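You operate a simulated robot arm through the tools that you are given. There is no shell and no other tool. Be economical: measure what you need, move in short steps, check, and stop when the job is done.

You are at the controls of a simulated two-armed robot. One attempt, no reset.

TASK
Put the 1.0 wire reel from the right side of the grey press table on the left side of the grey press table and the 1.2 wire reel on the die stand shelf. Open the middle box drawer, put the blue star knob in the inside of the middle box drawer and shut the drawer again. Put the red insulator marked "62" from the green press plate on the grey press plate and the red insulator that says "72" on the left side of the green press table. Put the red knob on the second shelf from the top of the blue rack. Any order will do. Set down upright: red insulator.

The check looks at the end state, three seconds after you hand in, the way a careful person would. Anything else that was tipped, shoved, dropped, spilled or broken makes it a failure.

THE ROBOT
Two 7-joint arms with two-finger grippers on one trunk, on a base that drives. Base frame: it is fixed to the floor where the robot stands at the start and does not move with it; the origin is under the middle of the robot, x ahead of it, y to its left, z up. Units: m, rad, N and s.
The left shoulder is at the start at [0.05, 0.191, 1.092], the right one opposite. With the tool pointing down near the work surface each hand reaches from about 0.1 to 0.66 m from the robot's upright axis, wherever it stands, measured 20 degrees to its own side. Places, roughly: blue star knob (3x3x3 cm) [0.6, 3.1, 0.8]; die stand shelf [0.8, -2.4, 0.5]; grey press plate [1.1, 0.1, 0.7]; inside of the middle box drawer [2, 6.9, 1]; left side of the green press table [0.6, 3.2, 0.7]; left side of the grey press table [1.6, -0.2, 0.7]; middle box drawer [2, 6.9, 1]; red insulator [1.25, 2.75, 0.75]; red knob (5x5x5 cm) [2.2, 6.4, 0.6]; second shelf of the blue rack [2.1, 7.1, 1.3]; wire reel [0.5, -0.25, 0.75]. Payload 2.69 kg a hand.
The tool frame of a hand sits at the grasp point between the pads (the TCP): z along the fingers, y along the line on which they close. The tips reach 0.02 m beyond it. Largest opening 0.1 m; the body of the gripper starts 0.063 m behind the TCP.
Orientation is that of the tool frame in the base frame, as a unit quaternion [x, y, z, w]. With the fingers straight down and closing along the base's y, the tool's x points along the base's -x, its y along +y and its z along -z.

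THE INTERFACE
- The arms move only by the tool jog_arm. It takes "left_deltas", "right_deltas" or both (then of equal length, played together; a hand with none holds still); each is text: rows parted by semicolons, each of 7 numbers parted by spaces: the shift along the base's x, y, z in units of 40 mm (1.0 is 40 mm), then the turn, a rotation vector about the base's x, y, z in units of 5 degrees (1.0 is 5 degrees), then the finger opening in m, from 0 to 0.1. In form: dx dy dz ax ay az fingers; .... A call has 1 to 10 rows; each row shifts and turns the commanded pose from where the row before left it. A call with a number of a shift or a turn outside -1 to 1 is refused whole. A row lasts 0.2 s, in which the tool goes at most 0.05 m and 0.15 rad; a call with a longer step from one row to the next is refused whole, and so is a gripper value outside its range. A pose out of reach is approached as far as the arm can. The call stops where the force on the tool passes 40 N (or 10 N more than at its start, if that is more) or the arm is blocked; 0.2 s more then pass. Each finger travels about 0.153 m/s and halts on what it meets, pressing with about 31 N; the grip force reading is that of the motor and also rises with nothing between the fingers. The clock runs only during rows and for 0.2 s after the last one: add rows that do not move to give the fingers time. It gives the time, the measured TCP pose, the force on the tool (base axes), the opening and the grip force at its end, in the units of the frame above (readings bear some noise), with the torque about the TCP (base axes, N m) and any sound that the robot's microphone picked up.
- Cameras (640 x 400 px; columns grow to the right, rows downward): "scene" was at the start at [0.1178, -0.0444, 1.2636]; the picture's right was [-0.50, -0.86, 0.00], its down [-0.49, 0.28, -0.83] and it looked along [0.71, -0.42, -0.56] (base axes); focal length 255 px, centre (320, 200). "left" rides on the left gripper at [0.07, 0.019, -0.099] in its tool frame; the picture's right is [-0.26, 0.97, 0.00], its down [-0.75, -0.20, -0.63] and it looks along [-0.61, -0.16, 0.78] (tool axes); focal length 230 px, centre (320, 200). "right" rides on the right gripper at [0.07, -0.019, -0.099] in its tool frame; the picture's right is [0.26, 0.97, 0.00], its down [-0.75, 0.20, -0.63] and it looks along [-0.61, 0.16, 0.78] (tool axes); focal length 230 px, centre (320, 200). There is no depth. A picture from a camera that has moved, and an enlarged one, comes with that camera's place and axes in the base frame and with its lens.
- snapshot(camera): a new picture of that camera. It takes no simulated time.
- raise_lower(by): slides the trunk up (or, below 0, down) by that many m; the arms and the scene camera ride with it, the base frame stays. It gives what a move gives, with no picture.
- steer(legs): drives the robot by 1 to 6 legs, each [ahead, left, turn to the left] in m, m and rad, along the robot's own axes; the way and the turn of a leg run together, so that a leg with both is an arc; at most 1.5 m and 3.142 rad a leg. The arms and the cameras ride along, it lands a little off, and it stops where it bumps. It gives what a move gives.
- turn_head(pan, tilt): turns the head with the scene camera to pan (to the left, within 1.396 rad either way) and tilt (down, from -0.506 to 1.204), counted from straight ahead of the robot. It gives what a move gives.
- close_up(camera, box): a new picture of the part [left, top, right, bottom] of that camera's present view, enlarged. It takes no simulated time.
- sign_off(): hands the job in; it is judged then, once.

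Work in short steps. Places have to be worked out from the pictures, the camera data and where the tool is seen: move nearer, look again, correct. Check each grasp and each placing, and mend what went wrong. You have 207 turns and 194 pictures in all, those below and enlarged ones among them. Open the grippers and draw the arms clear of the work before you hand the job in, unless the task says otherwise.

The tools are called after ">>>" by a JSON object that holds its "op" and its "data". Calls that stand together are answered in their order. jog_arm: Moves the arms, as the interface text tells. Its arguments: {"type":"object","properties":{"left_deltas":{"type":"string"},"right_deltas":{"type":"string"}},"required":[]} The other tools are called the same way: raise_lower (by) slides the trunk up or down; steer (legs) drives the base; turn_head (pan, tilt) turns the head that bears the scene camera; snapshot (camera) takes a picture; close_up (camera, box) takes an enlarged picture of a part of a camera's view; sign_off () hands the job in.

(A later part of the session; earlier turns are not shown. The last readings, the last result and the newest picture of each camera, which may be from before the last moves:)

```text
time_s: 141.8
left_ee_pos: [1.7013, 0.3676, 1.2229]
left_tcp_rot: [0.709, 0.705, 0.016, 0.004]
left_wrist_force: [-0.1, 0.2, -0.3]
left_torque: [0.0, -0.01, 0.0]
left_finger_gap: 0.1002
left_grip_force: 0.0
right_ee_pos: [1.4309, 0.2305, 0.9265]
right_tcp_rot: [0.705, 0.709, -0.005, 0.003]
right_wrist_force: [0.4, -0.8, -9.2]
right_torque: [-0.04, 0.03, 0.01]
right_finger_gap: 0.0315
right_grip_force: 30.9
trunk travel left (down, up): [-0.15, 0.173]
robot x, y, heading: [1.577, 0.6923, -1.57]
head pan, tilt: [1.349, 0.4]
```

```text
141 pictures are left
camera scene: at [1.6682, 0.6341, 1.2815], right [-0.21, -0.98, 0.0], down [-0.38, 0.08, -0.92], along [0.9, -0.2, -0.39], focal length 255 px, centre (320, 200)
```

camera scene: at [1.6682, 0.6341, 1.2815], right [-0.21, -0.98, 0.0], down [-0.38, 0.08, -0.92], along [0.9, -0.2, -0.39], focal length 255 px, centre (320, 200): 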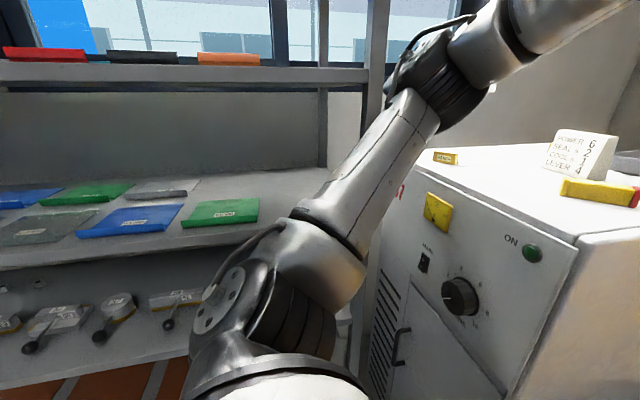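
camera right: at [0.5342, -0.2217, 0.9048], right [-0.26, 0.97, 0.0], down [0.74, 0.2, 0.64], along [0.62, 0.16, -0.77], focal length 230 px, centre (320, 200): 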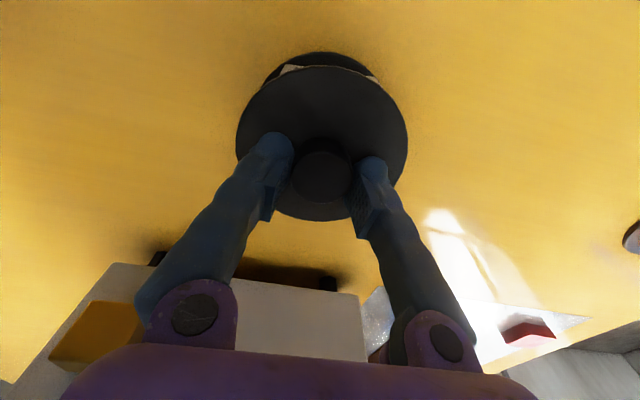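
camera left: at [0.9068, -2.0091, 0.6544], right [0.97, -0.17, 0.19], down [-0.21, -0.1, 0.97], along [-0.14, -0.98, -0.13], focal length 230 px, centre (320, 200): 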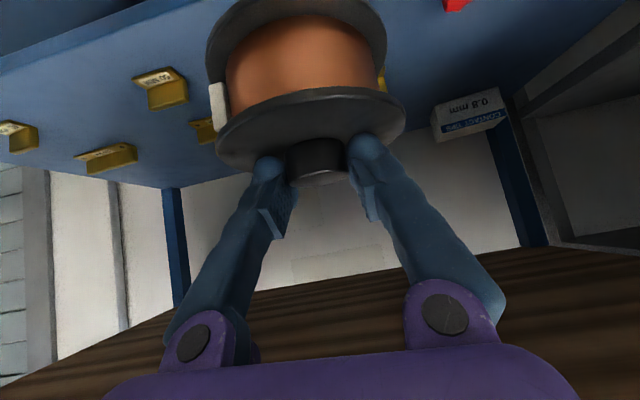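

Elbow has moved forward and inward. I shift right 0.04 and turn left 0.25 rad in short legs.

>>> {"op": "steer", "data": {"legs": [[0, -0.04, 0], [0, 0, 0.12], [0, 0, 0.12]]}}

>>> {"op": "snapshot", "data": {"camera": "scene"}}

```text
time_s: 144.0
left_ee_pos: [1.7357, 0.4067, 1.222]
left_tcp_rot: [0.618, 0.786, 0.016, 0.003]
left_wrist_force: [0.7, -0.3, 0.3]
left_torque: [-0.02, 0.0, 0.0]
left_finger_gap: 0.1001
left_grip_force: 0.1
right_ee_pos: [1.5057, 0.209, 0.9242]
right_tcp_rot: [0.615, 0.788, -0.003, 0.004]
right_wrist_force: [-0.4, -0.4, -9.5]
right_torque: [-0.02, 0.02, -0.03]
right_finger_gap: 0.0316
right_grip_force: 31.6
trunk travel left (down, up): [-0.15, 0.173]
robot x, y, heading: [1.5404, 0.6967, -1.323]
head pan, tilt: [1.349, 0.4]
```

```text
140 pictures are left
camera scene: at [1.6404, 0.6572, 1.2815], right [0.03, -1.0, 0.0], down [-0.39, -0.01, -0.92], along [0.92, 0.02, -0.39], focal length 255 px, centre (320, 200)
```

scene: 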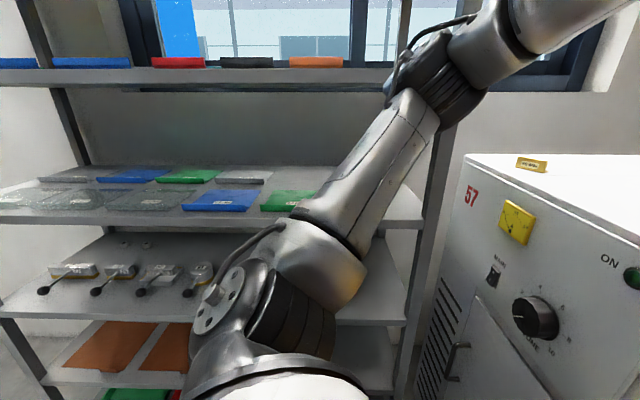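

Right hand is at (1.506,0.209). I move it to about (1.545,0.13) and check.

>>> {"op": "jog_arm", "data": {"right_deltas": "0.5 -0.8 0 0 0 0 0.02;0.5 -0.8 0 0 0 0 0.02;0 0 -0.5 0 0 0 0.02;0 0 0 0 0 0 0.02"}}

>>> {"op": "turn_head", "data": {"pan": -0.1, "tilt": 0.7}}

>>> {"op": "snapshot", "data": {"camera": "scene"}}

```text
time_s: 145.0
left_ee_pos: [1.7368, 0.4076, 1.2231]
left_tcp_rot: [0.619, 0.785, 0.016, 0.002]
left_wrist_force: [0.1, 0.0, -0.2]
left_torque: [-0.02, -0.01, 0.0]
left_finger_gap: 0.1001
left_grip_force: 0.1
right_ee_pos: [1.4901, 0.1652, 0.9166]
right_tcp_rot: [0.615, 0.789, -0.003, 0.005]
right_wrist_force: [-0.5, 0.2, -8.8]
right_torque: [-0.01, 0.01, 0.0]
right_finger_gap: 0.0315
right_grip_force: 30.8
right hand out of reach, approached as far as the arm can: row 1, 2, 3
trunk travel left (down, up): [-0.15, 0.173]
robot x, y, heading: [1.5364, 0.6956, -1.323]
head pan, tilt: [1.349, 0.4]
```

```text
time_s: 146.6
left_ee_pos: [1.7369, 0.4069, 1.2224]
left_tcp_rot: [0.619, 0.785, 0.016, 0.003]
left_wrist_force: [-0.6, -0.2, 0.3]
left_torque: [-0.01, 0.01, -0.03]
left_finger_gap: 0.1
left_grip_force: 0.0
right_ee_pos: [1.4906, 0.1644, 0.9167]
right_tcp_rot: [0.615, 0.789, -0.003, 0.005]
right_wrist_force: [0.2, 0.8, -9.7]
right_torque: [-0.02, -0.01, 0.02]
right_finger_gap: 0.0312
right_grip_force: 30.4
trunk travel left (down, up): [-0.15, 0.173]
robot x, y, heading: [1.5377, 0.6955, -1.319]
head pan, tilt: [-0.099, 0.7]
```

```text
139 pictures are left
camera scene: at [1.5601, 0.5706, 1.2546], right [-0.99, -0.15, 0.0], down [-0.1, 0.64, -0.76], along [0.11, -0.76, -0.64], focal length 255 px, centre (320, 200)
```

scene: 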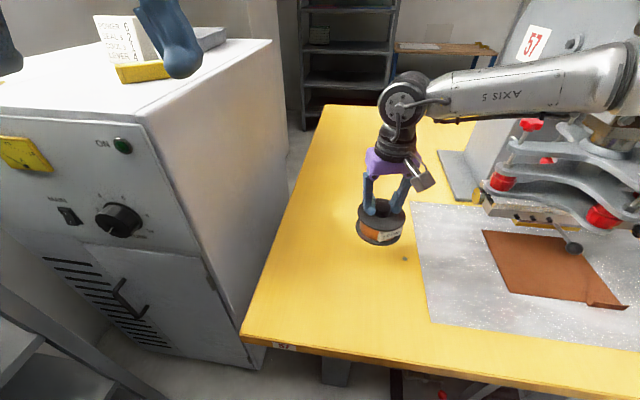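

A further 0.12 rad left turn will bring the reel to x≈1.55; then I lower.

>>> {"op": "steer", "data": {"legs": [[0, 0, 0.12]]}}

>>> {"op": "jog_arm", "data": {"right_deltas": "0 0 -0.8 0 0 0 0.02;0 0 -0.8 0 0 0 0.02;0 0 0 0 0 0 0.02"}}

>>> {"op": "snapshot", "data": {"camera": "scene"}}

```text
time_s: 147.6
left_ee_pos: [1.7702, 0.4331, 1.2226]
left_tcp_rot: [0.57, 0.821, 0.016, 0.002]
left_wrist_force: [0.2, -0.9, 0.1]
left_torque: [0.0, 0.0, 0.01]
left_finger_gap: 0.1001
left_grip_force: 0.1
right_ee_pos: [1.5553, 0.1628, 0.9182]
right_tcp_rot: [0.566, 0.824, -0.002, 0.005]
right_wrist_force: [0.5, 0.2, -9.3]
right_torque: [-0.01, -0.06, 0.02]
right_finger_gap: 0.0313
right_grip_force: 30.7
trunk travel left (down, up): [-0.15, 0.173]
robot x, y, heading: [1.5379, 0.692, -1.2]
head pan, tilt: [-0.099, 0.7]
```

```text
time_s: 148.4
left_ee_pos: [1.7705, 0.4339, 1.2228]
left_tcp_rot: [0.57, 0.822, 0.016, 0.002]
left_wrist_force: [0.0, -0.2, 0.3]
left_torque: [0.0, -0.03, 0.03]
left_finger_gap: 0.0999
left_grip_force: 0.0
right_ee_pos: [1.5377, 0.168, 0.8613]
right_tcp_rot: [0.566, 0.824, -0.003, 0.005]
right_wrist_force: [-0.4, 0.2, -9.9]
right_torque: [-0.05, -0.01, -0.02]
right_finger_gap: 0.0315
right_grip_force: 31.4
right hand out of reach, approached as far as the arm can: row 1, 2
trunk travel left (down, up): [-0.15, 0.173]
robot x, y, heading: [1.5371, 0.6925, -1.2]
head pan, tilt: [-0.099, 0.7]
```

```text
138 pictures are left
camera scene: at [1.5748, 0.5743, 1.2546], right [-0.96, -0.27, 0.0], down [-0.17, 0.62, -0.76], along [0.2, -0.74, -0.64], focal length 255 px, centre (320, 200)
```

scene: 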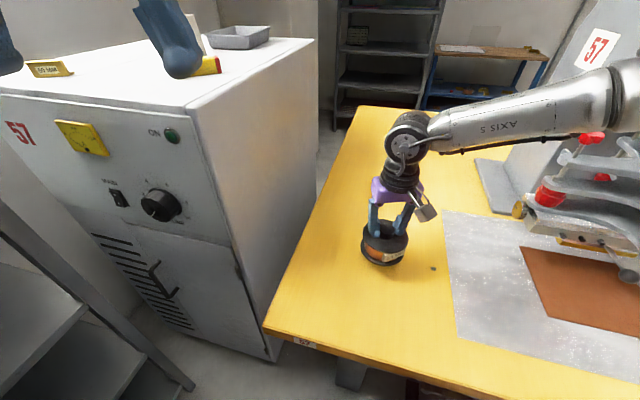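

Reel now at (1.538,0.168), TCP 0.861; contact expected near 0.807. Lowering gently.

>>> {"op": "jog_arm", "data": {"right_deltas": "0 0.1 -0.5 0 0 0 0.02;0 0.1 -0.4 0 0 0 0.02;0 0.1 -0.2 0 0 0 0.02;0 0 -0.15 0 0 0 0.02;0 0 0 0 0 0 0.02"}}

```text
time_s: 149.6
left_ee_pos: [1.7691, 0.4332, 1.2226]
left_tcp_rot: [0.57, 0.821, 0.017, 0.001]
left_wrist_force: [0.2, -0.4, 1.0]
left_torque: [0.01, 0.02, 0.01]
left_finger_gap: 0.1
left_grip_force: 0.0
right_ee_pos: [1.5194, 0.1844, 0.8215]
right_tcp_rot: [0.565, 0.825, -0.003, 0.006]
right_wrist_force: [-0.6, -0.4, -9.7]
right_torque: [0.0, 0.0, 0.01]
right_finger_gap: 0.0314
right_grip_force: 30.9
right hand out of reach, approached as far as the arm can: row 1, 2, 3, 4
trunk travel left (down, up): [-0.15, 0.173]
robot x, y, heading: [1.5394, 0.697, -1.199]
head pan, tilt: [-0.099, 0.7]
```

Reach pulls it back slightly, still well on the left side. Continue down.

>>> {"op": "jog_arm", "data": {"right_deltas": "0 0.2 -0.2 0 0 0 0.02;0 0.1 -0.15 0 0 0 0.02;0 0 -0.15 0 0 0 0.02;0 0 0 0 0 0 0.02"}}

>>> {"op": "close_up", "data": {"camera": "scene", "box": [300, 170, 500, 300]}}

```text
time_s: 150.6
left_ee_pos: [1.7705, 0.4349, 1.2234]
left_tcp_rot: [0.57, 0.822, 0.016, 0.002]
left_wrist_force: [-0.8, -0.1, 0.2]
left_torque: [0.02, 0.0, 0.0]
left_finger_gap: 0.0999
left_grip_force: 0.1
right_ee_pos: [1.5152, 0.1998, 0.8093]
right_tcp_rot: [0.566, 0.825, -0.003, 0.01]
right_wrist_force: [8.2, -7.0, 32.1]
right_torque: [-0.4, -0.13, 0.0]
right_finger_gap: 0.0319
right_grip_force: 29.8
right hand out of reach, approached as far as the arm can: row 2, 3
trunk travel left (down, up): [-0.15, 0.173]
robot x, y, heading: [1.5354, 0.6921, -1.199]
head pan, tilt: [-0.099, 0.7]
```

```text
3.08 times, centred on (400, 235) of scene
camera zoom: at [1.5758, 0.5763, 1.2551], right [-0.96, -0.27, 0.0], down [-0.17, 0.62, -0.77], along [0.2, -0.74, -0.64], focal length 786 px, centre (74, 92)
```

zoom: 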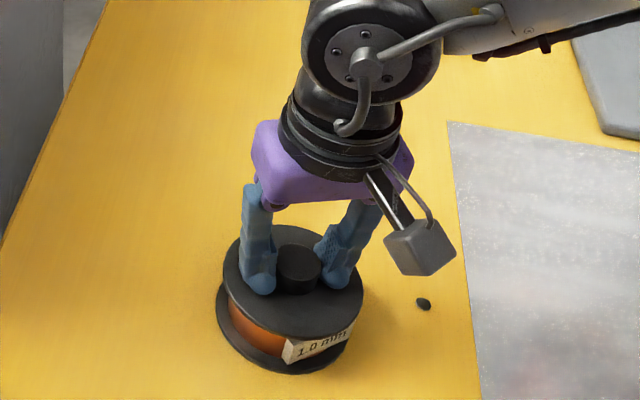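

Firm contact. I relieve slightly, open, and lift straight up.

>>> {"op": "jog_arm", "data": {"right_deltas": "0 0 0.05 0 0 0 0.02;0 0 0 0 0 0 0.05;0 0 0 0 0 0 0.07;0 0 0 0 0 0 0.07;0 0 0.4 0 0 0 0.07;0 0 0.8 0 0 0 0.07;0 0 1 0 0 0 0.1;0 0 1 0 0 0 0.1;0 0 1 0 0 0 0.1;0 0 1 0 0 0 0.1"}}

>>> {"op": "close_up", "data": {"camera": "scene", "box": [260, 130, 560, 330]}}

```text
time_s: 152.8
left_ee_pos: [1.7705, 0.4335, 1.223]
left_tcp_rot: [0.57, 0.822, 0.016, 0.002]
left_wrist_force: [-0.1, 0.7, -0.5]
left_torque: [-0.01, -0.02, -0.03]
left_finger_gap: 0.1
left_grip_force: 0.0
right_ee_pos: [1.5114, 0.1977, 1.017]
right_tcp_rot: [0.566, 0.824, -0.004, 0.005]
right_wrist_force: [0.0, 0.2, -0.9]
right_torque: [0.0, -0.01, 0.05]
right_finger_gap: 0.0999
right_grip_force: 0.1
trunk travel left (down, up): [-0.15, 0.173]
robot x, y, heading: [1.5403, 0.6958, -1.2]
head pan, tilt: [-0.099, 0.7]
```

```text
2.00 times, centred on (410, 230) of scene
camera zoom: at [1.5747, 0.5754, 1.2547], right [-0.96, -0.27, 0.0], down [-0.17, 0.62, -0.77], along [0.2, -0.74, -0.64], focal length 511 px, centre (140, 140)
```

zoom: 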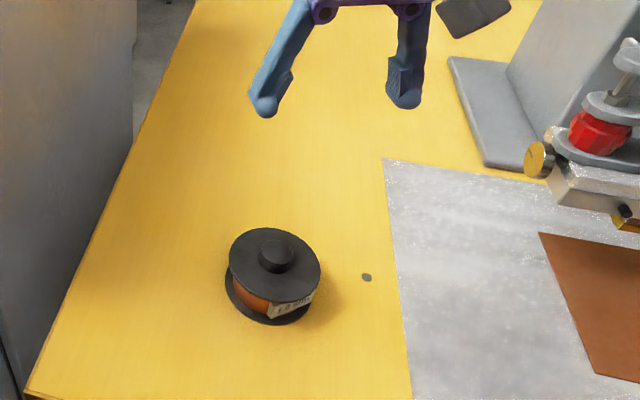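

1.0 reel placed upright. Now I back away and turn around to the green press at +y.

>>> {"op": "steer", "data": {"legs": [[-0.55, 0, 0], [0, -0.35, 0], [0, 0, 2.77]]}}

>>> {"op": "turn_head", "data": {"pan": 0.0, "tilt": 0.45}}

>>> {"op": "snapshot", "data": {"camera": "scene"}}

```text
time_s: 165.6
left_ee_pos: [0.9095, 1.4218, 1.2225]
left_tcp_rot: [-0.68, 0.733, 0.005, -0.015]
left_wrist_force: [0.3, 0.1, 0.1]
left_torque: [0.0, -0.02, -0.03]
left_finger_gap: 0.0999
left_grip_force: 0.0
right_ee_pos: [1.2413, 1.53, 1.0158]
right_tcp_rot: [-0.684, 0.73, 0.004, 0.004]
right_wrist_force: [0.9, -0.2, 0.5]
right_torque: [-0.03, 0.02, 0.0]
right_finger_gap: 0.1
right_grip_force: 0.0
trunk travel left (down, up): [-0.15, 0.173]
robot x, y, heading: [1.0172, 1.0843, 1.509]
head pan, tilt: [-0.099, 0.7]
```

```text
time_s: 166.3
left_ee_pos: [0.9087, 1.4219, 1.2226]
left_tcp_rot: [-0.681, 0.732, 0.006, -0.015]
left_wrist_force: [0.0, -0.2, -0.9]
left_torque: [0.03, 0.0, 0.03]
left_finger_gap: 0.1
left_grip_force: 0.1
right_ee_pos: [1.2433, 1.5295, 1.0158]
right_tcp_rot: [-0.684, 0.73, 0.005, 0.004]
right_wrist_force: [-0.1, -0.4, 1.1]
right_torque: [0.02, 0.02, 0.01]
right_finger_gap: 0.0999
right_grip_force: 0.1
trunk travel left (down, up): [-0.15, 0.173]
robot x, y, heading: [1.0156, 1.0889, 1.508]
head pan, tilt: [0.0, 0.45]
```

```text
135 pictures are left
camera scene: at [1.0221, 1.2202, 1.2768], right [1.0, -0.06, 0.0], down [-0.03, -0.43, -0.9], along [0.06, 0.9, -0.44], focal length 255 px, centre (320, 200)
```

scene: 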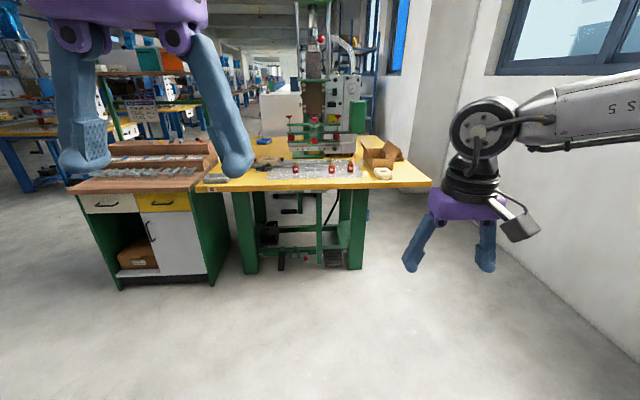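

I drive closer to the green press table to read the insulators.

>>> {"op": "steer", "data": {"legs": [[0.75, 0, 0.062]]}}

>>> {"op": "turn_head", "data": {"pan": 0.0, "tilt": 0.6}}

>>> {"op": "snapshot", "data": {"camera": "scene"}}

>>> {"op": "close_up", "data": {"camera": "scene", "box": [220, 120, 460, 270]}}

```text
time_s: 170.4
left_ee_pos: [0.9139, 2.1744, 1.2224]
left_tcp_rot: [-0.702, 0.712, 0.004, -0.016]
left_wrist_force: [-0.2, 0.5, -0.6]
left_torque: [0.03, 0.0, -0.01]
left_finger_gap: 0.1001
left_grip_force: 0.0
right_ee_pos: [1.2394, 2.3015, 1.0158]
right_tcp_rot: [-0.706, 0.708, 0.005, 0.004]
right_wrist_force: [0.6, 0.9, 0.1]
right_torque: [0.02, -0.01, 0.0]
right_finger_gap: 0.1001
right_grip_force: 0.2
trunk travel left (down, up): [-0.15, 0.173]
robot x, y, heading: [1.0362, 1.8455, 1.574]
head pan, tilt: [0.0, 0.45]
```

```text
time_s: 171.2
left_ee_pos: [0.9131, 2.1736, 1.2245]
left_tcp_rot: [-0.702, 0.712, 0.005, -0.015]
left_wrist_force: [-0.8, -0.1, -0.4]
left_torque: [0.01, -0.02, 0.01]
left_finger_gap: 0.0998
left_grip_force: 0.2
right_ee_pos: [1.2386, 2.3019, 1.017]
right_tcp_rot: [-0.707, 0.707, 0.006, 0.004]
right_wrist_force: [0.2, 0.2, 0.3]
right_torque: [0.0, 0.01, -0.01]
right_finger_gap: 0.0999
right_grip_force: 0.0
trunk travel left (down, up): [-0.15, 0.173]
robot x, y, heading: [1.0362, 1.8456, 1.568]
head pan, tilt: [0.0, 0.6]
```

```text
134 pictures are left
camera scene: at [1.038, 1.976, 1.2634], right [1.0, 0.0, 0.0], down [0.0, -0.56, -0.83], along [0.0, 0.83, -0.56], focal length 255 px, centre (320, 200)
```

scene: 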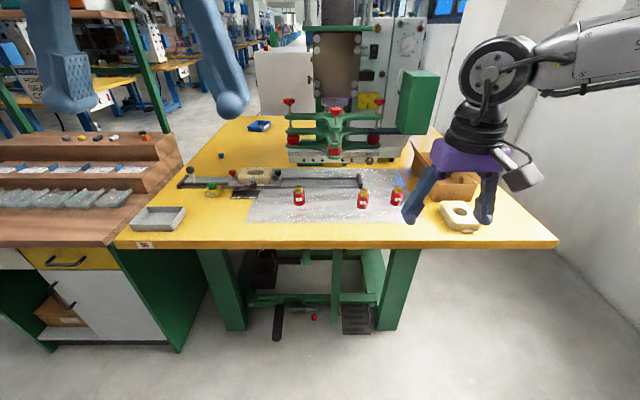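

```text
2.67 times, centred on (340, 195) of scene
camera zoom: at [1.038, 1.976, 1.2634], right [1.0, 0.0, 0.0], down [0.0, -0.56, -0.83], along [0.0, 0.83, -0.56], focal length 681 px, centre (267, 213)
```

zoom: 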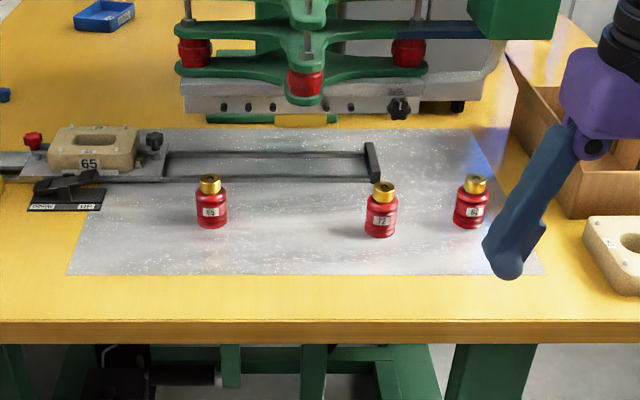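

>>> {"op": "close_up", "data": {"camera": "scene", "box": [284, 180, 420, 216]}}

>>> {"op": "close_up", "data": {"camera": "scene", "box": [120, 110, 300, 240]}}

```text
4.71 times, centred on (352, 198) of scene
camera zoom: at [1.038, 1.976, 1.2634], right [1.0, 0.0, 0.0], down [0.0, -0.56, -0.83], along [0.0, 0.83, -0.56], focal length 1202 px, centre (169, 209)
```

zoom: 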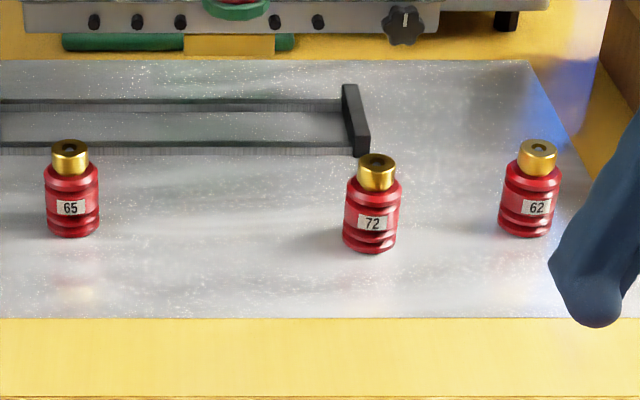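

```text
3.08 times, centred on (210, 175) of scene
camera zoom: at [1.038, 1.976, 1.2634], right [1.0, 0.0, 0.0], down [0.0, -0.56, -0.83], along [0.0, 0.83, -0.56], focal length 786 px, centre (658, 277)
```

zoom: 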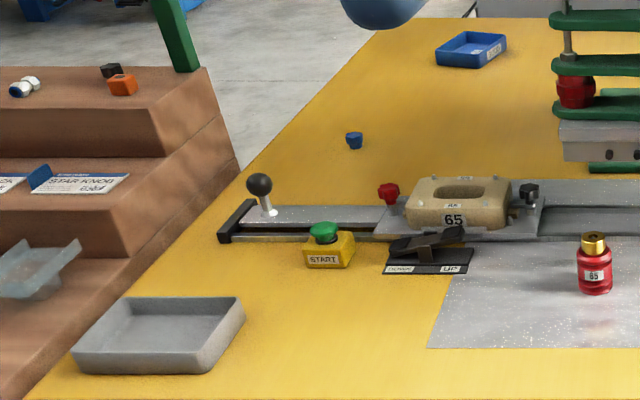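

Markings read: 65 (left), 72 (middle, ≈(1.19,2.70)), 62 (right, ≈(1.31,2.72)); blue star knob ≈(0.55,3.14). I drive in so the right hand is over 62.

>>> {"op": "steer", "data": {"legs": [[0.4, -0.1, 0]]}}

>>> {"op": "turn_head", "data": {"pan": -0.2, "tilt": 0.8}}

>>> {"op": "snapshot", "data": {"camera": "scene"}}

>>> {"op": "snapshot", "data": {"camera": "right"}}

```text
time_s: 173.6
left_ee_pos: [1.0033, 2.5416, 1.2228]
left_tcp_rot: [-0.707, 0.707, 0.004, -0.016]
left_wrist_force: [0.9, -0.7, -0.2]
left_torque: [0.0, 0.0, 0.02]
left_finger_gap: 0.1001
left_grip_force: 0.0
right_ee_pos: [1.3275, 2.6727, 1.0153]
right_tcp_rot: [0.71, -0.704, -0.004, -0.004]
right_wrist_force: [0.6, -0.3, -0.2]
right_torque: [0.0, -0.03, 0.0]
right_finger_gap: 0.0999
right_grip_force: 0.1
trunk travel left (down, up): [-0.15, 0.173]
robot x, y, heading: [1.1294, 2.217, 1.579]
head pan, tilt: [0.0, 0.6]
stopped in leg 1: the robot was blocked; the commanded pose is now the measured one
```

```text
time_s: 174.3
left_ee_pos: [1.0026, 2.5425, 1.2217]
left_tcp_rot: [0.707, -0.707, -0.005, 0.016]
left_wrist_force: [0.4, 0.2, -0.5]
left_torque: [0.0, -0.03, 0.01]
left_finger_gap: 0.1002
left_grip_force: 0.0
right_ee_pos: [1.328, 2.6713, 1.0141]
right_tcp_rot: [0.71, -0.704, -0.003, -0.004]
right_wrist_force: [-1.1, 0.1, -0.4]
right_torque: [-0.01, 0.01, 0.03]
right_finger_gap: 0.1
right_grip_force: 0.0
trunk travel left (down, up): [-0.15, 0.173]
robot x, y, heading: [1.1268, 2.2157, 1.582]
head pan, tilt: [-0.201, 0.799]
```

```text
130 pictures are left
camera scene: at [1.1468, 2.3362, 1.2465], right [0.98, -0.19, 0.0], down [-0.14, -0.7, -0.7], along [0.13, 0.69, -0.72], focal length 255 px, centre (320, 200)
```

scene: 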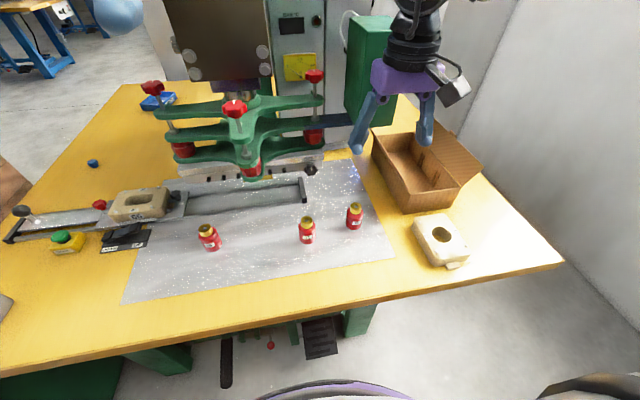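

```text
129 pictures are left
camera right: at [1.3487, 2.603, 1.1128], right [-0.96, -0.27, 0.0], down [-0.21, 0.74, 0.64], along [-0.17, 0.61, -0.77], focal length 230 px, centre (320, 200)
```

right: 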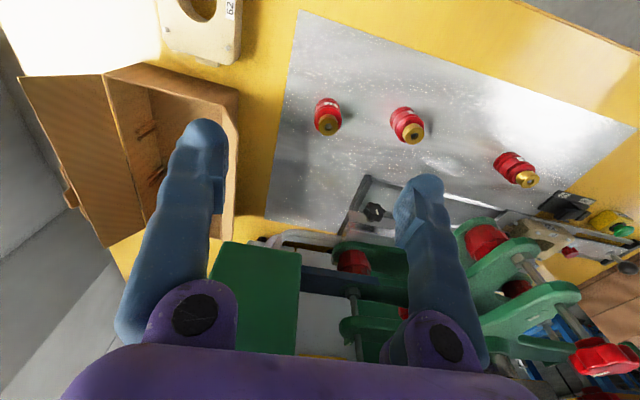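

Triangulation: 62 at (1.302,2.711), 72 at (1.189,2.693). I tilt the right hand 30° forward for reach and bring it above 62.

>>> {"op": "jog_arm", "data": {"right_deltas": "-0.11 0 -0.5 1 0 0 0.08;-0.11 0 -0.5 1 0 0 0.08;-0.11 0 -0.5 1 0 0 0.08;-0.11 0 -0.5 1 0 0 0.08;-0.11 0 -0.5 1 0 0 0.08;-0.1 0 -0.5 1 0 0 0.08;0 0 0 0 0 0 0.08"}}

>>> {"op": "snapshot", "data": {"camera": "right"}}

>>> {"op": "close_up", "data": {"camera": "scene", "box": [240, 80, 480, 260]}}

```text
time_s: 175.9
left_ee_pos: [1.0031, 2.5416, 1.2215]
left_tcp_rot: [-0.707, 0.707, 0.005, -0.016]
left_wrist_force: [-0.2, 0.2, 0.7]
left_torque: [0.02, -0.01, 0.0]
left_finger_gap: 0.1001
left_grip_force: 0.0
right_ee_pos: [1.3014, 2.6723, 0.893]
right_tcp_rot: [0.685, -0.68, -0.186, -0.187]
right_wrist_force: [1.0, -0.6, 0.2]
right_torque: [-0.01, 0.01, 0.02]
right_finger_gap: 0.0798
right_grip_force: 0.0
trunk travel left (down, up): [-0.15, 0.173]
robot x, y, heading: [1.1309, 2.2131, 1.58]
head pan, tilt: [-0.201, 0.799]
```

```text
128 pictures are left
camera right: at [1.3218, 2.5633, 0.9434], right [-0.96, -0.23, -0.13], down [-0.21, 0.32, 0.92], along [-0.17, 0.92, -0.36], focal length 230 px, centre (320, 200)
```

right: 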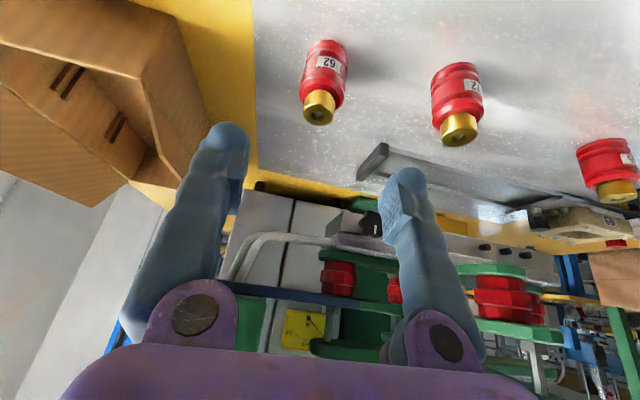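

```text
2.22 times, centred on (360, 170) of scene
camera zoom: at [1.1468, 2.3361, 1.2465], right [0.98, -0.19, 0.0], down [-0.14, -0.7, -0.7], along [0.13, 0.68, -0.72], focal length 567 px, centre (231, 267)
```

zoom: 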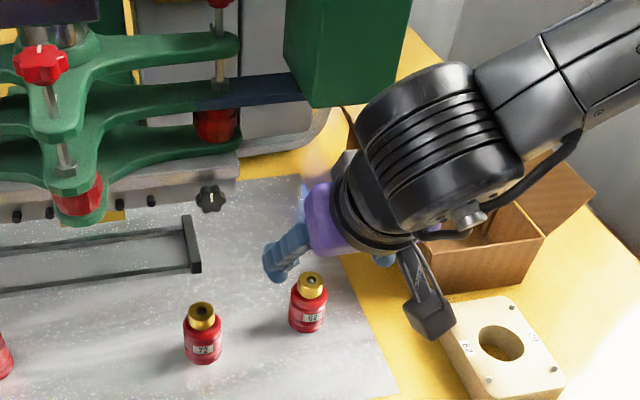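

Now approach along the tilted axis to straddle 62's red body.

>>> {"op": "jog_arm", "data": {"right_deltas": "0.03 0.34 -0.9 0 0 0 0.08;0.03 0.34 -0.9 0 0 0 0.08;0 0.34 -0.85 0 0 0 0.08;0 0 0 0 0 0 0.08"}}

>>> {"op": "snapshot", "data": {"camera": "right"}}

>>> {"op": "close_up", "data": {"camera": "scene", "box": [240, 80, 480, 260]}}

```text
time_s: 176.9
left_ee_pos: [1.004, 2.5434, 1.2217]
left_tcp_rot: [-0.707, 0.707, 0.005, -0.016]
left_wrist_force: [0.1, 0.4, -0.4]
left_torque: [0.02, -0.03, -0.01]
left_finger_gap: 0.0998
left_grip_force: 0.1
right_ee_pos: [1.3246, 2.7086, 0.8055]
right_tcp_rot: [0.685, -0.679, -0.187, -0.186]
right_wrist_force: [0.4, 0.1, 0.4]
right_torque: [0.01, 0.0, 0.01]
right_finger_gap: 0.0798
right_grip_force: 0.0
right hand out of reach, approached as far as the arm can: row 3
trunk travel left (down, up): [-0.15, 0.173]
robot x, y, heading: [1.1301, 2.2185, 1.582]
head pan, tilt: [-0.201, 0.799]
```

```text
126 pictures are left
camera right: at [1.3442, 2.599, 0.8542], right [-0.96, -0.23, -0.13], down [-0.21, 0.32, 0.92], along [-0.17, 0.92, -0.36], focal length 230 px, centre (320, 200)
```

right: 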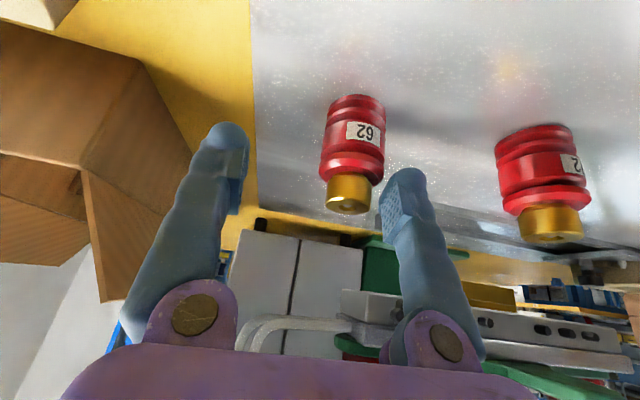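

```text
2.22 times, centred on (360, 170) of scene
camera zoom: at [1.1468, 2.3362, 1.2465], right [0.98, -0.19, 0.0], down [-0.14, -0.7, -0.7], along [0.13, 0.68, -0.72], focal length 567 px, centre (231, 267)
```

zoom: 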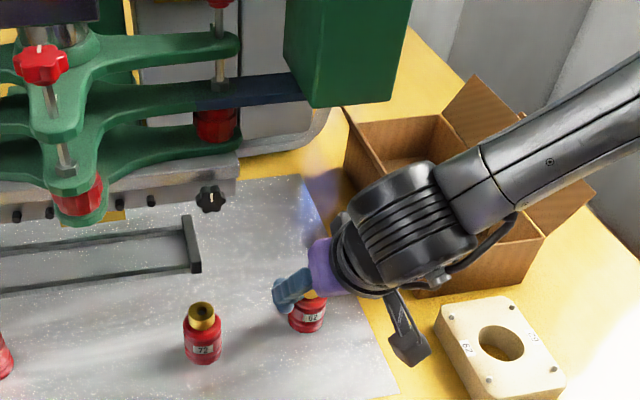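

Row 3 was out of reach, leaving x 2 cm off. I realign sideways at this height, then I'll lower with the trunk.

>>> {"op": "jog_arm", "data": {"right_deltas": "-0.5 0 0.1 0 0 0 0.08;0 0 0 0 0 0 0.08;0 0 0 0 0 0 0.08"}}

```text
time_s: 177.7
left_ee_pos: [1.0026, 2.5422, 1.2233]
left_tcp_rot: [-0.706, 0.708, 0.005, -0.016]
left_wrist_force: [0.2, -0.3, -0.5]
left_torque: [0.02, 0.0, 0.01]
left_finger_gap: 0.1001
left_grip_force: 0.1
right_ee_pos: [1.3128, 2.7065, 0.8182]
right_tcp_rot: [0.686, -0.679, -0.186, -0.186]
right_wrist_force: [0.1, 0.0, -0.3]
right_torque: [-0.01, -0.01, -0.04]
right_finger_gap: 0.0799
right_grip_force: 0.0
right hand out of reach, approached as far as the arm can: row 1
trunk travel left (down, up): [-0.15, 0.173]
robot x, y, heading: [1.1292, 2.2168, 1.583]
head pan, tilt: [-0.201, 0.799]
```

Within finger clearance (object ±2 cm, fingers ±4 cm). I lower the trunk 3.3 cm and look.

>>> {"op": "raise_lower", "data": {"by": -0.033}}

>>> {"op": "snapshot", "data": {"camera": "right"}}

```text
time_s: 178.5
left_ee_pos: [1.0027, 2.5428, 1.19]
left_tcp_rot: [0.707, -0.707, -0.004, 0.016]
left_wrist_force: [0.3, 0.1, 0.8]
left_torque: [0.01, 0.0, -0.01]
left_finger_gap: 0.1001
left_grip_force: 0.0
right_ee_pos: [1.3121, 2.7065, 0.7841]
right_tcp_rot: [0.685, -0.679, -0.187, -0.187]
right_wrist_force: [0.0, -0.3, 0.8]
right_torque: [0.0, -0.03, -0.02]
right_finger_gap: 0.08
right_grip_force: 0.2
trunk travel left (down, up): [-0.117, 0.206]
robot x, y, heading: [1.1331, 2.2142, 1.579]
head pan, tilt: [-0.201, 0.799]
```

```text
124 pictures are left
camera right: at [1.333, 2.597, 0.834], right [-0.96, -0.23, -0.13], down [-0.21, 0.32, 0.92], along [-0.17, 0.92, -0.36], focal length 230 px, centre (320, 200)
```

right: 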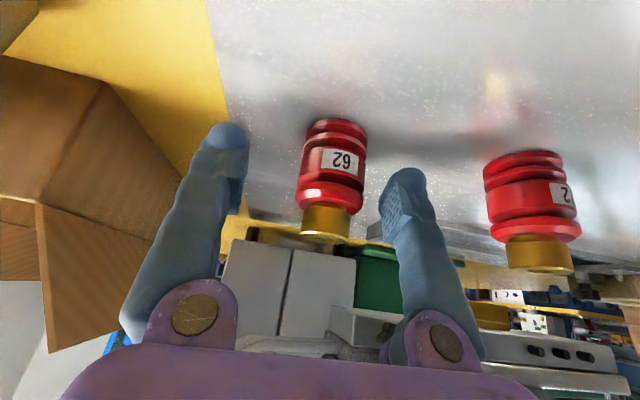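

62 sits between the fingers. I nudge forward and close.

>>> {"op": "jog_arm", "data": {"right_deltas": "0 0.2 0 0 0 0 0.08;0 0 0 0 0 0 0.05;0 0 0 0 0 0 0.03;0 0 0 0 0 0 0.02;0 0 0 0 0 0 0.02"}}

>>> {"op": "snapshot", "data": {"camera": "right"}}

```text
time_s: 179.7
left_ee_pos: [1.003, 2.5429, 1.1896]
left_tcp_rot: [-0.707, 0.707, 0.004, -0.016]
left_wrist_force: [0.2, 0.5, 0.4]
left_torque: [0.01, -0.05, -0.02]
left_finger_gap: 0.0999
left_grip_force: 0.0
right_ee_pos: [1.3129, 2.7148, 0.786]
right_tcp_rot: [0.685, -0.679, -0.187, -0.187]
right_wrist_force: [0.7, 1.1, 2.9]
right_torque: [-0.05, -0.01, -0.04]
right_finger_gap: 0.0385
right_grip_force: 31.1
trunk travel left (down, up): [-0.117, 0.206]
robot x, y, heading: [1.1288, 2.2137, 1.582]
head pan, tilt: [-0.201, 0.799]
```

```text
123 pictures are left
camera right: at [1.334, 2.6046, 0.8352], right [-0.96, -0.23, -0.13], down [-0.2, 0.32, 0.92], along [-0.17, 0.92, -0.36], focal length 230 px, centre (320, 200)
```

right: 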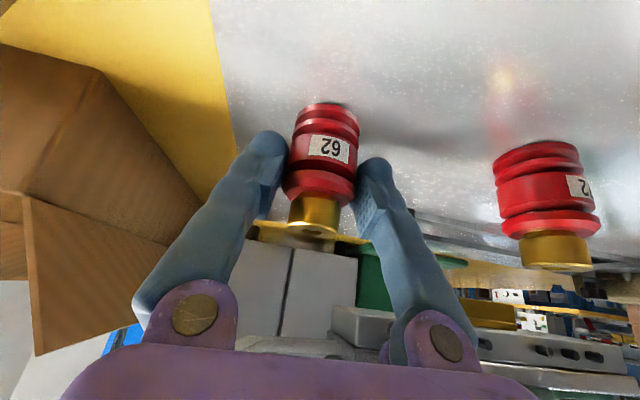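

Gripped at 0.0385. I lift it and draw it back.

>>> {"op": "jog_arm", "data": {"right_deltas": "0 0 0.5 0 0 0 0.02;0 -0.1 0.8 0 0 0 0.02;0 -0.2 1 0 0 0 0.02;0 -0.3 1 0 0 0 0.02;0.2 -0.3 1 0 0 0 0.02;0.2 -0.3 1 0 0 0 0.02;0 0 0 0 0 0 0.02"}}

>>> {"op": "snapshot", "data": {"camera": "scene"}}

```text
time_s: 181.3
left_ee_pos: [1.0028, 2.5436, 1.1899]
left_tcp_rot: [0.707, -0.707, -0.004, 0.017]
left_wrist_force: [0.1, 0.6, 0.2]
left_torque: [-0.04, 0.04, 0.04]
left_finger_gap: 0.0999
left_grip_force: 0.1
right_ee_pos: [1.3291, 2.6655, 0.9978]
right_tcp_rot: [0.685, -0.679, -0.186, -0.186]
right_wrist_force: [0.0, 0.9, -1.2]
right_torque: [0.03, 0.03, 0.01]
right_finger_gap: 0.0383
right_grip_force: 30.4
trunk travel left (down, up): [-0.117, 0.206]
robot x, y, heading: [1.1308, 2.2148, 1.579]
head pan, tilt: [-0.201, 0.799]
```

```text
122 pictures are left
camera scene: at [1.1469, 2.3367, 1.2134], right [0.98, -0.19, 0.0], down [-0.14, -0.7, -0.7], along [0.13, 0.68, -0.72], focal length 255 px, centre (320, 200)
```

scene: 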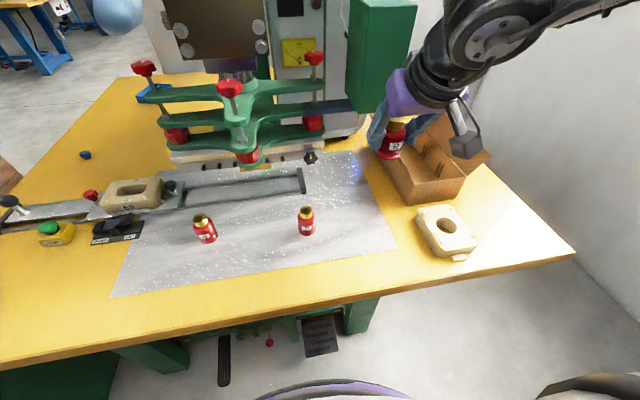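

62 is held. Next 72 with the left hand: I shift the base slightly back and 0.13 m right.

>>> {"op": "steer", "data": {"legs": [[-0.025, 0, 0], [0, -0.13, 0]]}}

>>> {"op": "jog_arm", "data": {"left_deltas": "0.15 0.1 -0.6 1 0 0 0.08;0.15 0.1 -0.6 1 0 0 0.08;0.15 0.1 -0.6 1 0 0 0.08;0.15 0.1 -0.6 1 0 0 0.08;0.15 0.1 -0.6 1 0 0 0.08;0.15 0.1 -0.6 1 0 0 0.08;0.15 0.1 -0.6 1 0 0 0.08;0.15 0.1 -0.6 1 0 0 0.08;0 0 -0.6 0 0 0 0.08;0 0 0 0 0 0 0.08"}}

>>> {"op": "snapshot", "data": {"camera": "scene"}}

>>> {"op": "snapshot", "data": {"camera": "left"}}

```text
time_s: 182.0
left_ee_pos: [1.0037, 2.5422, 1.1896]
left_tcp_rot: [-0.707, 0.707, 0.005, -0.015]
left_wrist_force: [0.4, 0.7, 0.4]
left_torque: [-0.02, 0.0, -0.01]
left_finger_gap: 0.1004
left_grip_force: 0.0
right_ee_pos: [1.3282, 2.6643, 0.9979]
right_tcp_rot: [0.685, -0.679, -0.186, -0.187]
right_wrist_force: [-0.5, 0.2, -1.6]
right_torque: [-0.04, 0.0, -0.01]
right_finger_gap: 0.0385
right_grip_force: 31.3
trunk travel left (down, up): [-0.117, 0.206]
robot x, y, heading: [1.1305, 2.2153, 1.585]
head pan, tilt: [-0.201, 0.799]
stopped in leg 1: the robot was blocked; the commanded pose is now the measured one
```

```text
time_s: 184.2
left_ee_pos: [1.0521, 2.5745, 0.9729]
left_tcp_rot: [0.67, -0.663, -0.246, -0.226]
left_wrist_force: [-0.2, -1.0, 0.1]
left_torque: [0.02, 0.04, 0.03]
left_finger_gap: 0.0802
left_grip_force: 0.1
right_ee_pos: [1.3293, 2.6655, 0.9975]
right_tcp_rot: [0.685, -0.68, -0.186, -0.187]
right_wrist_force: [-0.2, 0.0, -1.1]
right_torque: [-0.04, -0.01, -0.01]
right_finger_gap: 0.0384
right_grip_force: 30.6
trunk travel left (down, up): [-0.117, 0.206]
robot x, y, heading: [1.1323, 2.2166, 1.576]
head pan, tilt: [-0.201, 0.799]
```

```text
121 pictures are left
camera scene: at [1.147, 2.3361, 1.2135], right [0.98, -0.19, 0.0], down [-0.14, -0.7, -0.7], along [0.13, 0.68, -0.72], focal length 255 px, centre (320, 200)
```

scene: 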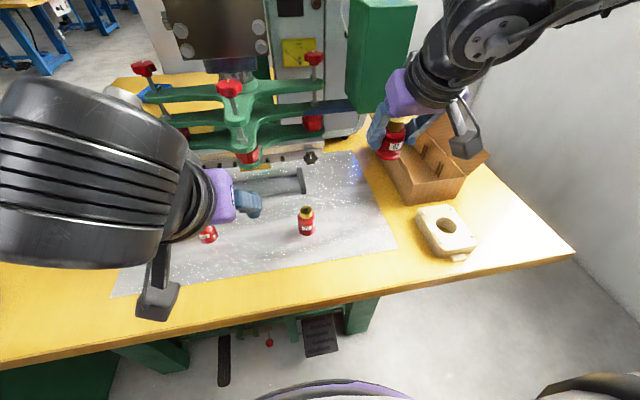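

```text
120 pictures are left
camera left: at [1.0358, 2.4568, 1.0067], right [-0.97, 0.18, 0.18], down [0.22, 0.19, 0.96], along [0.14, 0.96, -0.22], focal length 230 px, centre (320, 200)
```

left: 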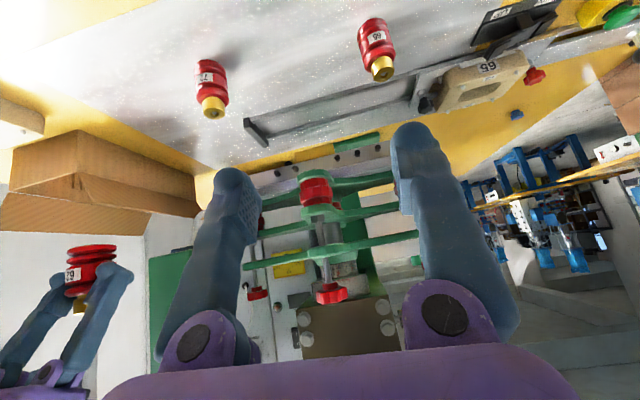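

The backward nudge was reported blocked. I look down at what the base touches.

>>> {"op": "turn_head", "data": {"pan": 0.0, "tilt": 1.2}}

>>> {"op": "snapshot", "data": {"camera": "scene"}}

>>> {"op": "turn_head", "data": {"pan": -1.39, "tilt": 0.5}}

>>> {"op": "snapshot", "data": {"camera": "scene"}}

```text
time_s: 185.0
left_ee_pos: [1.0517, 2.5736, 0.9742]
left_tcp_rot: [0.67, -0.663, -0.247, -0.227]
left_wrist_force: [0.2, -0.1, -0.5]
left_torque: [0.04, -0.04, -0.04]
left_finger_gap: 0.0801
left_grip_force: 0.0
right_ee_pos: [1.3282, 2.666, 0.998]
right_tcp_rot: [0.685, -0.679, -0.186, -0.186]
right_wrist_force: [0.5, -0.3, -1.7]
right_torque: [-0.04, 0.01, -0.01]
right_finger_gap: 0.0387
right_grip_force: 31.0
trunk travel left (down, up): [-0.117, 0.206]
robot x, y, heading: [1.1302, 2.2156, 1.579]
head pan, tilt: [0.0, 1.201]
```

```text
119 pictures are left
camera scene: at [1.1311, 2.3129, 1.1857], right [1.0, 0.01, 0.0], down [0.01, -0.93, -0.36], along [0.0, 0.36, -0.93], focal length 255 px, centre (320, 200)
```

scene: 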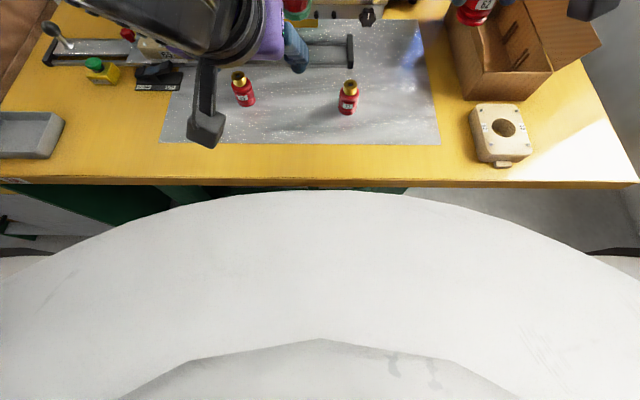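

```text
time_s: 186.6
left_ee_pos: [1.0503, 2.5742, 0.9731]
left_tcp_rot: [0.67, -0.663, -0.247, -0.227]
left_wrist_force: [0.7, 0.3, -0.3]
left_torque: [-0.02, 0.02, 0.01]
left_finger_gap: 0.0802
left_grip_force: 0.1
right_ee_pos: [1.3284, 2.6655, 0.997]
right_tcp_rot: [0.685, -0.68, -0.185, -0.187]
right_wrist_force: [-0.4, 0.6, -1.6]
right_torque: [-0.01, 0.02, 0.0]
right_finger_gap: 0.0387
right_grip_force: 31.1
trunk travel left (down, up): [-0.117, 0.206]
robot x, y, heading: [1.133, 2.2163, 1.58]
head pan, tilt: [-1.389, 0.499]
```

```text
118 pictures are left
camera scene: at [1.221, 2.2743, 1.2394], right [0.19, -0.98, 0.0], down [-0.47, -0.09, -0.88], along [0.86, 0.17, -0.48], focal length 255 px, centre (320, 200)
```

scene: 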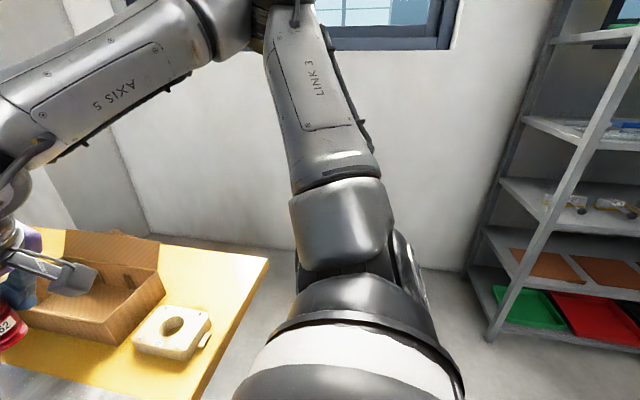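

Nothing behind visible; I retry a straight back move.

>>> {"op": "steer", "data": {"legs": [[-0.04, 0, 0]]}}

```text
time_s: 187.4
left_ee_pos: [1.0519, 2.5339, 0.9738]
left_tcp_rot: [0.67, -0.663, -0.246, -0.226]
left_wrist_force: [0.0, 0.2, -0.3]
left_torque: [0.0, 0.01, 0.03]
left_finger_gap: 0.08
left_grip_force: 0.2
right_ee_pos: [1.3295, 2.6253, 0.9976]
right_tcp_rot: [0.685, -0.679, -0.186, -0.188]
right_wrist_force: [0.2, 0.5, -1.6]
right_torque: [0.0, -0.01, -0.01]
right_finger_gap: 0.0387
right_grip_force: 30.6
trunk travel left (down, up): [-0.117, 0.206]
robot x, y, heading: [1.1309, 2.1786, 1.581]
head pan, tilt: [-1.389, 0.499]
```

Free now. Shift right 0.12 m and ahead 1.5 cm.

>>> {"op": "steer", "data": {"legs": [[0, -0.12, 0], [0.015, 0, 0]]}}

>>> {"op": "turn_head", "data": {"pan": -0.1, "tilt": 0.8}}

>>> {"op": "snapshot", "data": {"camera": "left"}}

>>> {"op": "snapshot", "data": {"camera": "scene"}}

```text
time_s: 189.5
left_ee_pos: [1.1723, 2.5518, 0.9738]
left_tcp_rot: [0.669, -0.664, -0.246, -0.226]
left_wrist_force: [0.2, -0.3, 0.6]
left_torque: [0.0, -0.01, -0.01]
left_finger_gap: 0.0802
left_grip_force: 0.1
right_ee_pos: [1.4502, 2.6418, 0.9992]
right_tcp_rot: [0.685, -0.68, -0.185, -0.186]
right_wrist_force: [-0.4, 1.1, -1.4]
right_torque: [-0.05, 0.03, -0.03]
right_finger_gap: 0.0384
right_grip_force: 31.4
trunk travel left (down, up): [-0.117, 0.206]
robot x, y, heading: [1.253, 2.1949, 1.581]
head pan, tilt: [-1.389, 0.499]
```

```text
time_s: 191.0
left_ee_pos: [1.1728, 2.5489, 0.9729]
left_tcp_rot: [0.669, -0.663, -0.247, -0.227]
left_wrist_force: [0.1, -0.5, -0.2]
left_torque: [0.02, 0.0, -0.01]
left_finger_gap: 0.0801
left_grip_force: 0.1
right_ee_pos: [1.4507, 2.6411, 0.9979]
right_tcp_rot: [0.685, -0.679, -0.186, -0.186]
right_wrist_force: [1.1, 0.1, -2.5]
right_torque: [-0.04, 0.02, 0.02]
right_finger_gap: 0.0386
right_grip_force: 31.1
trunk travel left (down, up): [-0.117, 0.206]
robot x, y, heading: [1.2522, 2.1925, 1.58]
head pan, tilt: [-0.099, 0.799]
```

```text
117 pictures are left
camera left: at [1.157, 2.4332, 1.007], right [-0.97, 0.18, 0.18], down [0.22, 0.19, 0.96], along [0.14, 0.96, -0.22], focal length 230 px, centre (320, 200)
```

left: 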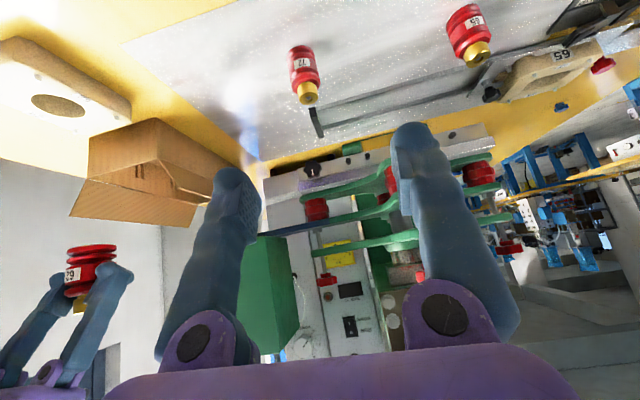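

```text
116 pictures are left
camera scene: at [1.2599, 2.3134, 1.2134], right [1.0, -0.09, 0.0], down [-0.07, -0.71, -0.7], along [0.06, 0.69, -0.72], focal length 255 px, centre (320, 200)
```

scene: 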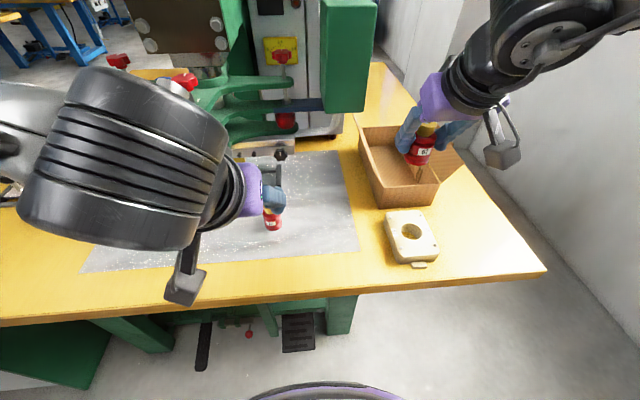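

72 confirmed at (1.187,2.693). I approach along the tool axis, stopping ~3 cm short for a look.

>>> {"op": "jog_arm", "data": {"left_deltas": "0.06 0.59 -0.78 0 0 0 0.08;0.06 0.59 -0.78 0 0 0 0.08;0.06 0.59 -0.78 0 0 0 0.08;0.06 0.59 -0.78 0 0 0 0.08;0.06 0.59 -0.78 0 0 0 0.08;0 0 0 0 0 0 0.08"}}

>>> {"op": "snapshot", "data": {"camera": "left"}}

```text
time_s: 192.4
left_ee_pos: [1.1829, 2.6691, 0.8189]
left_tcp_rot: [0.669, -0.663, -0.246, -0.227]
left_wrist_force: [-0.5, -0.8, -0.5]
left_torque: [-0.03, 0.01, 0.0]
left_finger_gap: 0.08
left_grip_force: 0.0
right_ee_pos: [1.4504, 2.6409, 0.9972]
right_tcp_rot: [0.685, -0.679, -0.186, -0.186]
right_wrist_force: [-0.5, 0.1, -1.6]
right_torque: [-0.01, 0.0, -0.02]
right_finger_gap: 0.0386
right_grip_force: 31.2
trunk travel left (down, up): [-0.117, 0.206]
robot x, y, heading: [1.2513, 2.1951, 1.58]
head pan, tilt: [-0.099, 0.799]
```

```text
115 pictures are left
camera left: at [1.1677, 2.55, 0.8531], right [-0.97, 0.18, 0.19], down [0.22, 0.19, 0.96], along [0.14, 0.96, -0.22], focal length 230 px, centre (320, 200)
```

left: 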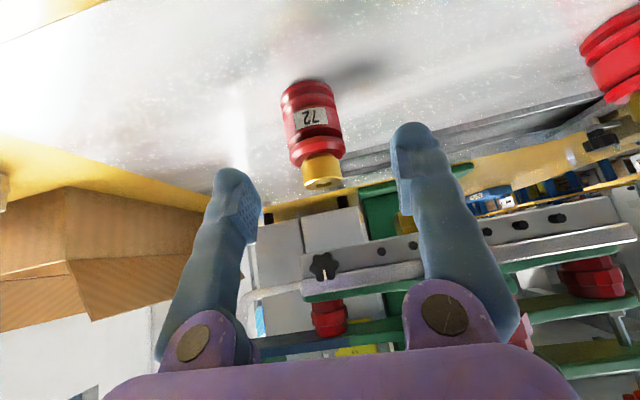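

Well centered. Last bit down, then close and lift.

>>> {"op": "jog_arm", "data": {"left_deltas": "0.06 0.55 -0.8 0 0 0 0.08;0 0 0 0 0 0 0.08;0 0 0 0 0 0 0.05;0 0 0 0 0 0 0.03;0 0 0 0 0 0 0.02;0 0 0 0 0 0 0.02"}}

>>> {"op": "snapshot", "data": {"camera": "left"}}

```text
time_s: 193.8
left_ee_pos: [1.1864, 2.6891, 0.7865]
left_tcp_rot: [0.669, -0.664, -0.245, -0.226]
left_wrist_force: [0.0, 0.8, 0.1]
left_torque: [-0.01, -0.02, 0.02]
left_finger_gap: 0.038
left_grip_force: 30.9
right_ee_pos: [1.4508, 2.6408, 0.9961]
right_tcp_rot: [0.685, -0.68, -0.185, -0.186]
right_wrist_force: [0.2, 0.4, -0.1]
right_torque: [0.02, 0.01, 0.0]
right_finger_gap: 0.0384
right_grip_force: 30.6
trunk travel left (down, up): [-0.117, 0.206]
robot x, y, heading: [1.2508, 2.192, 1.583]
head pan, tilt: [-0.099, 0.799]
```

```text
114 pictures are left
camera left: at [1.171, 2.5712, 0.8198], right [-0.97, 0.18, 0.18], down [0.22, 0.19, 0.96], along [0.14, 0.96, -0.22], focal length 230 px, centre (320, 200)
```

left: 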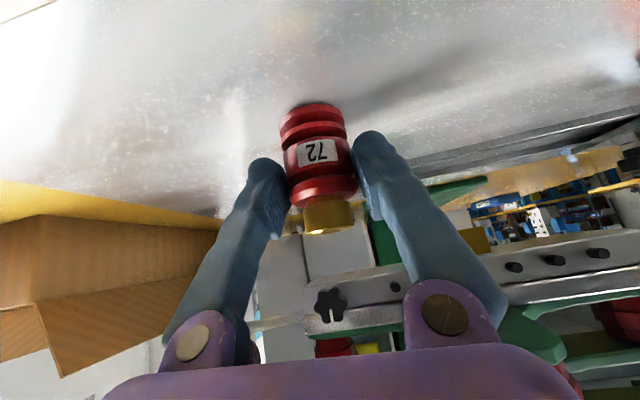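

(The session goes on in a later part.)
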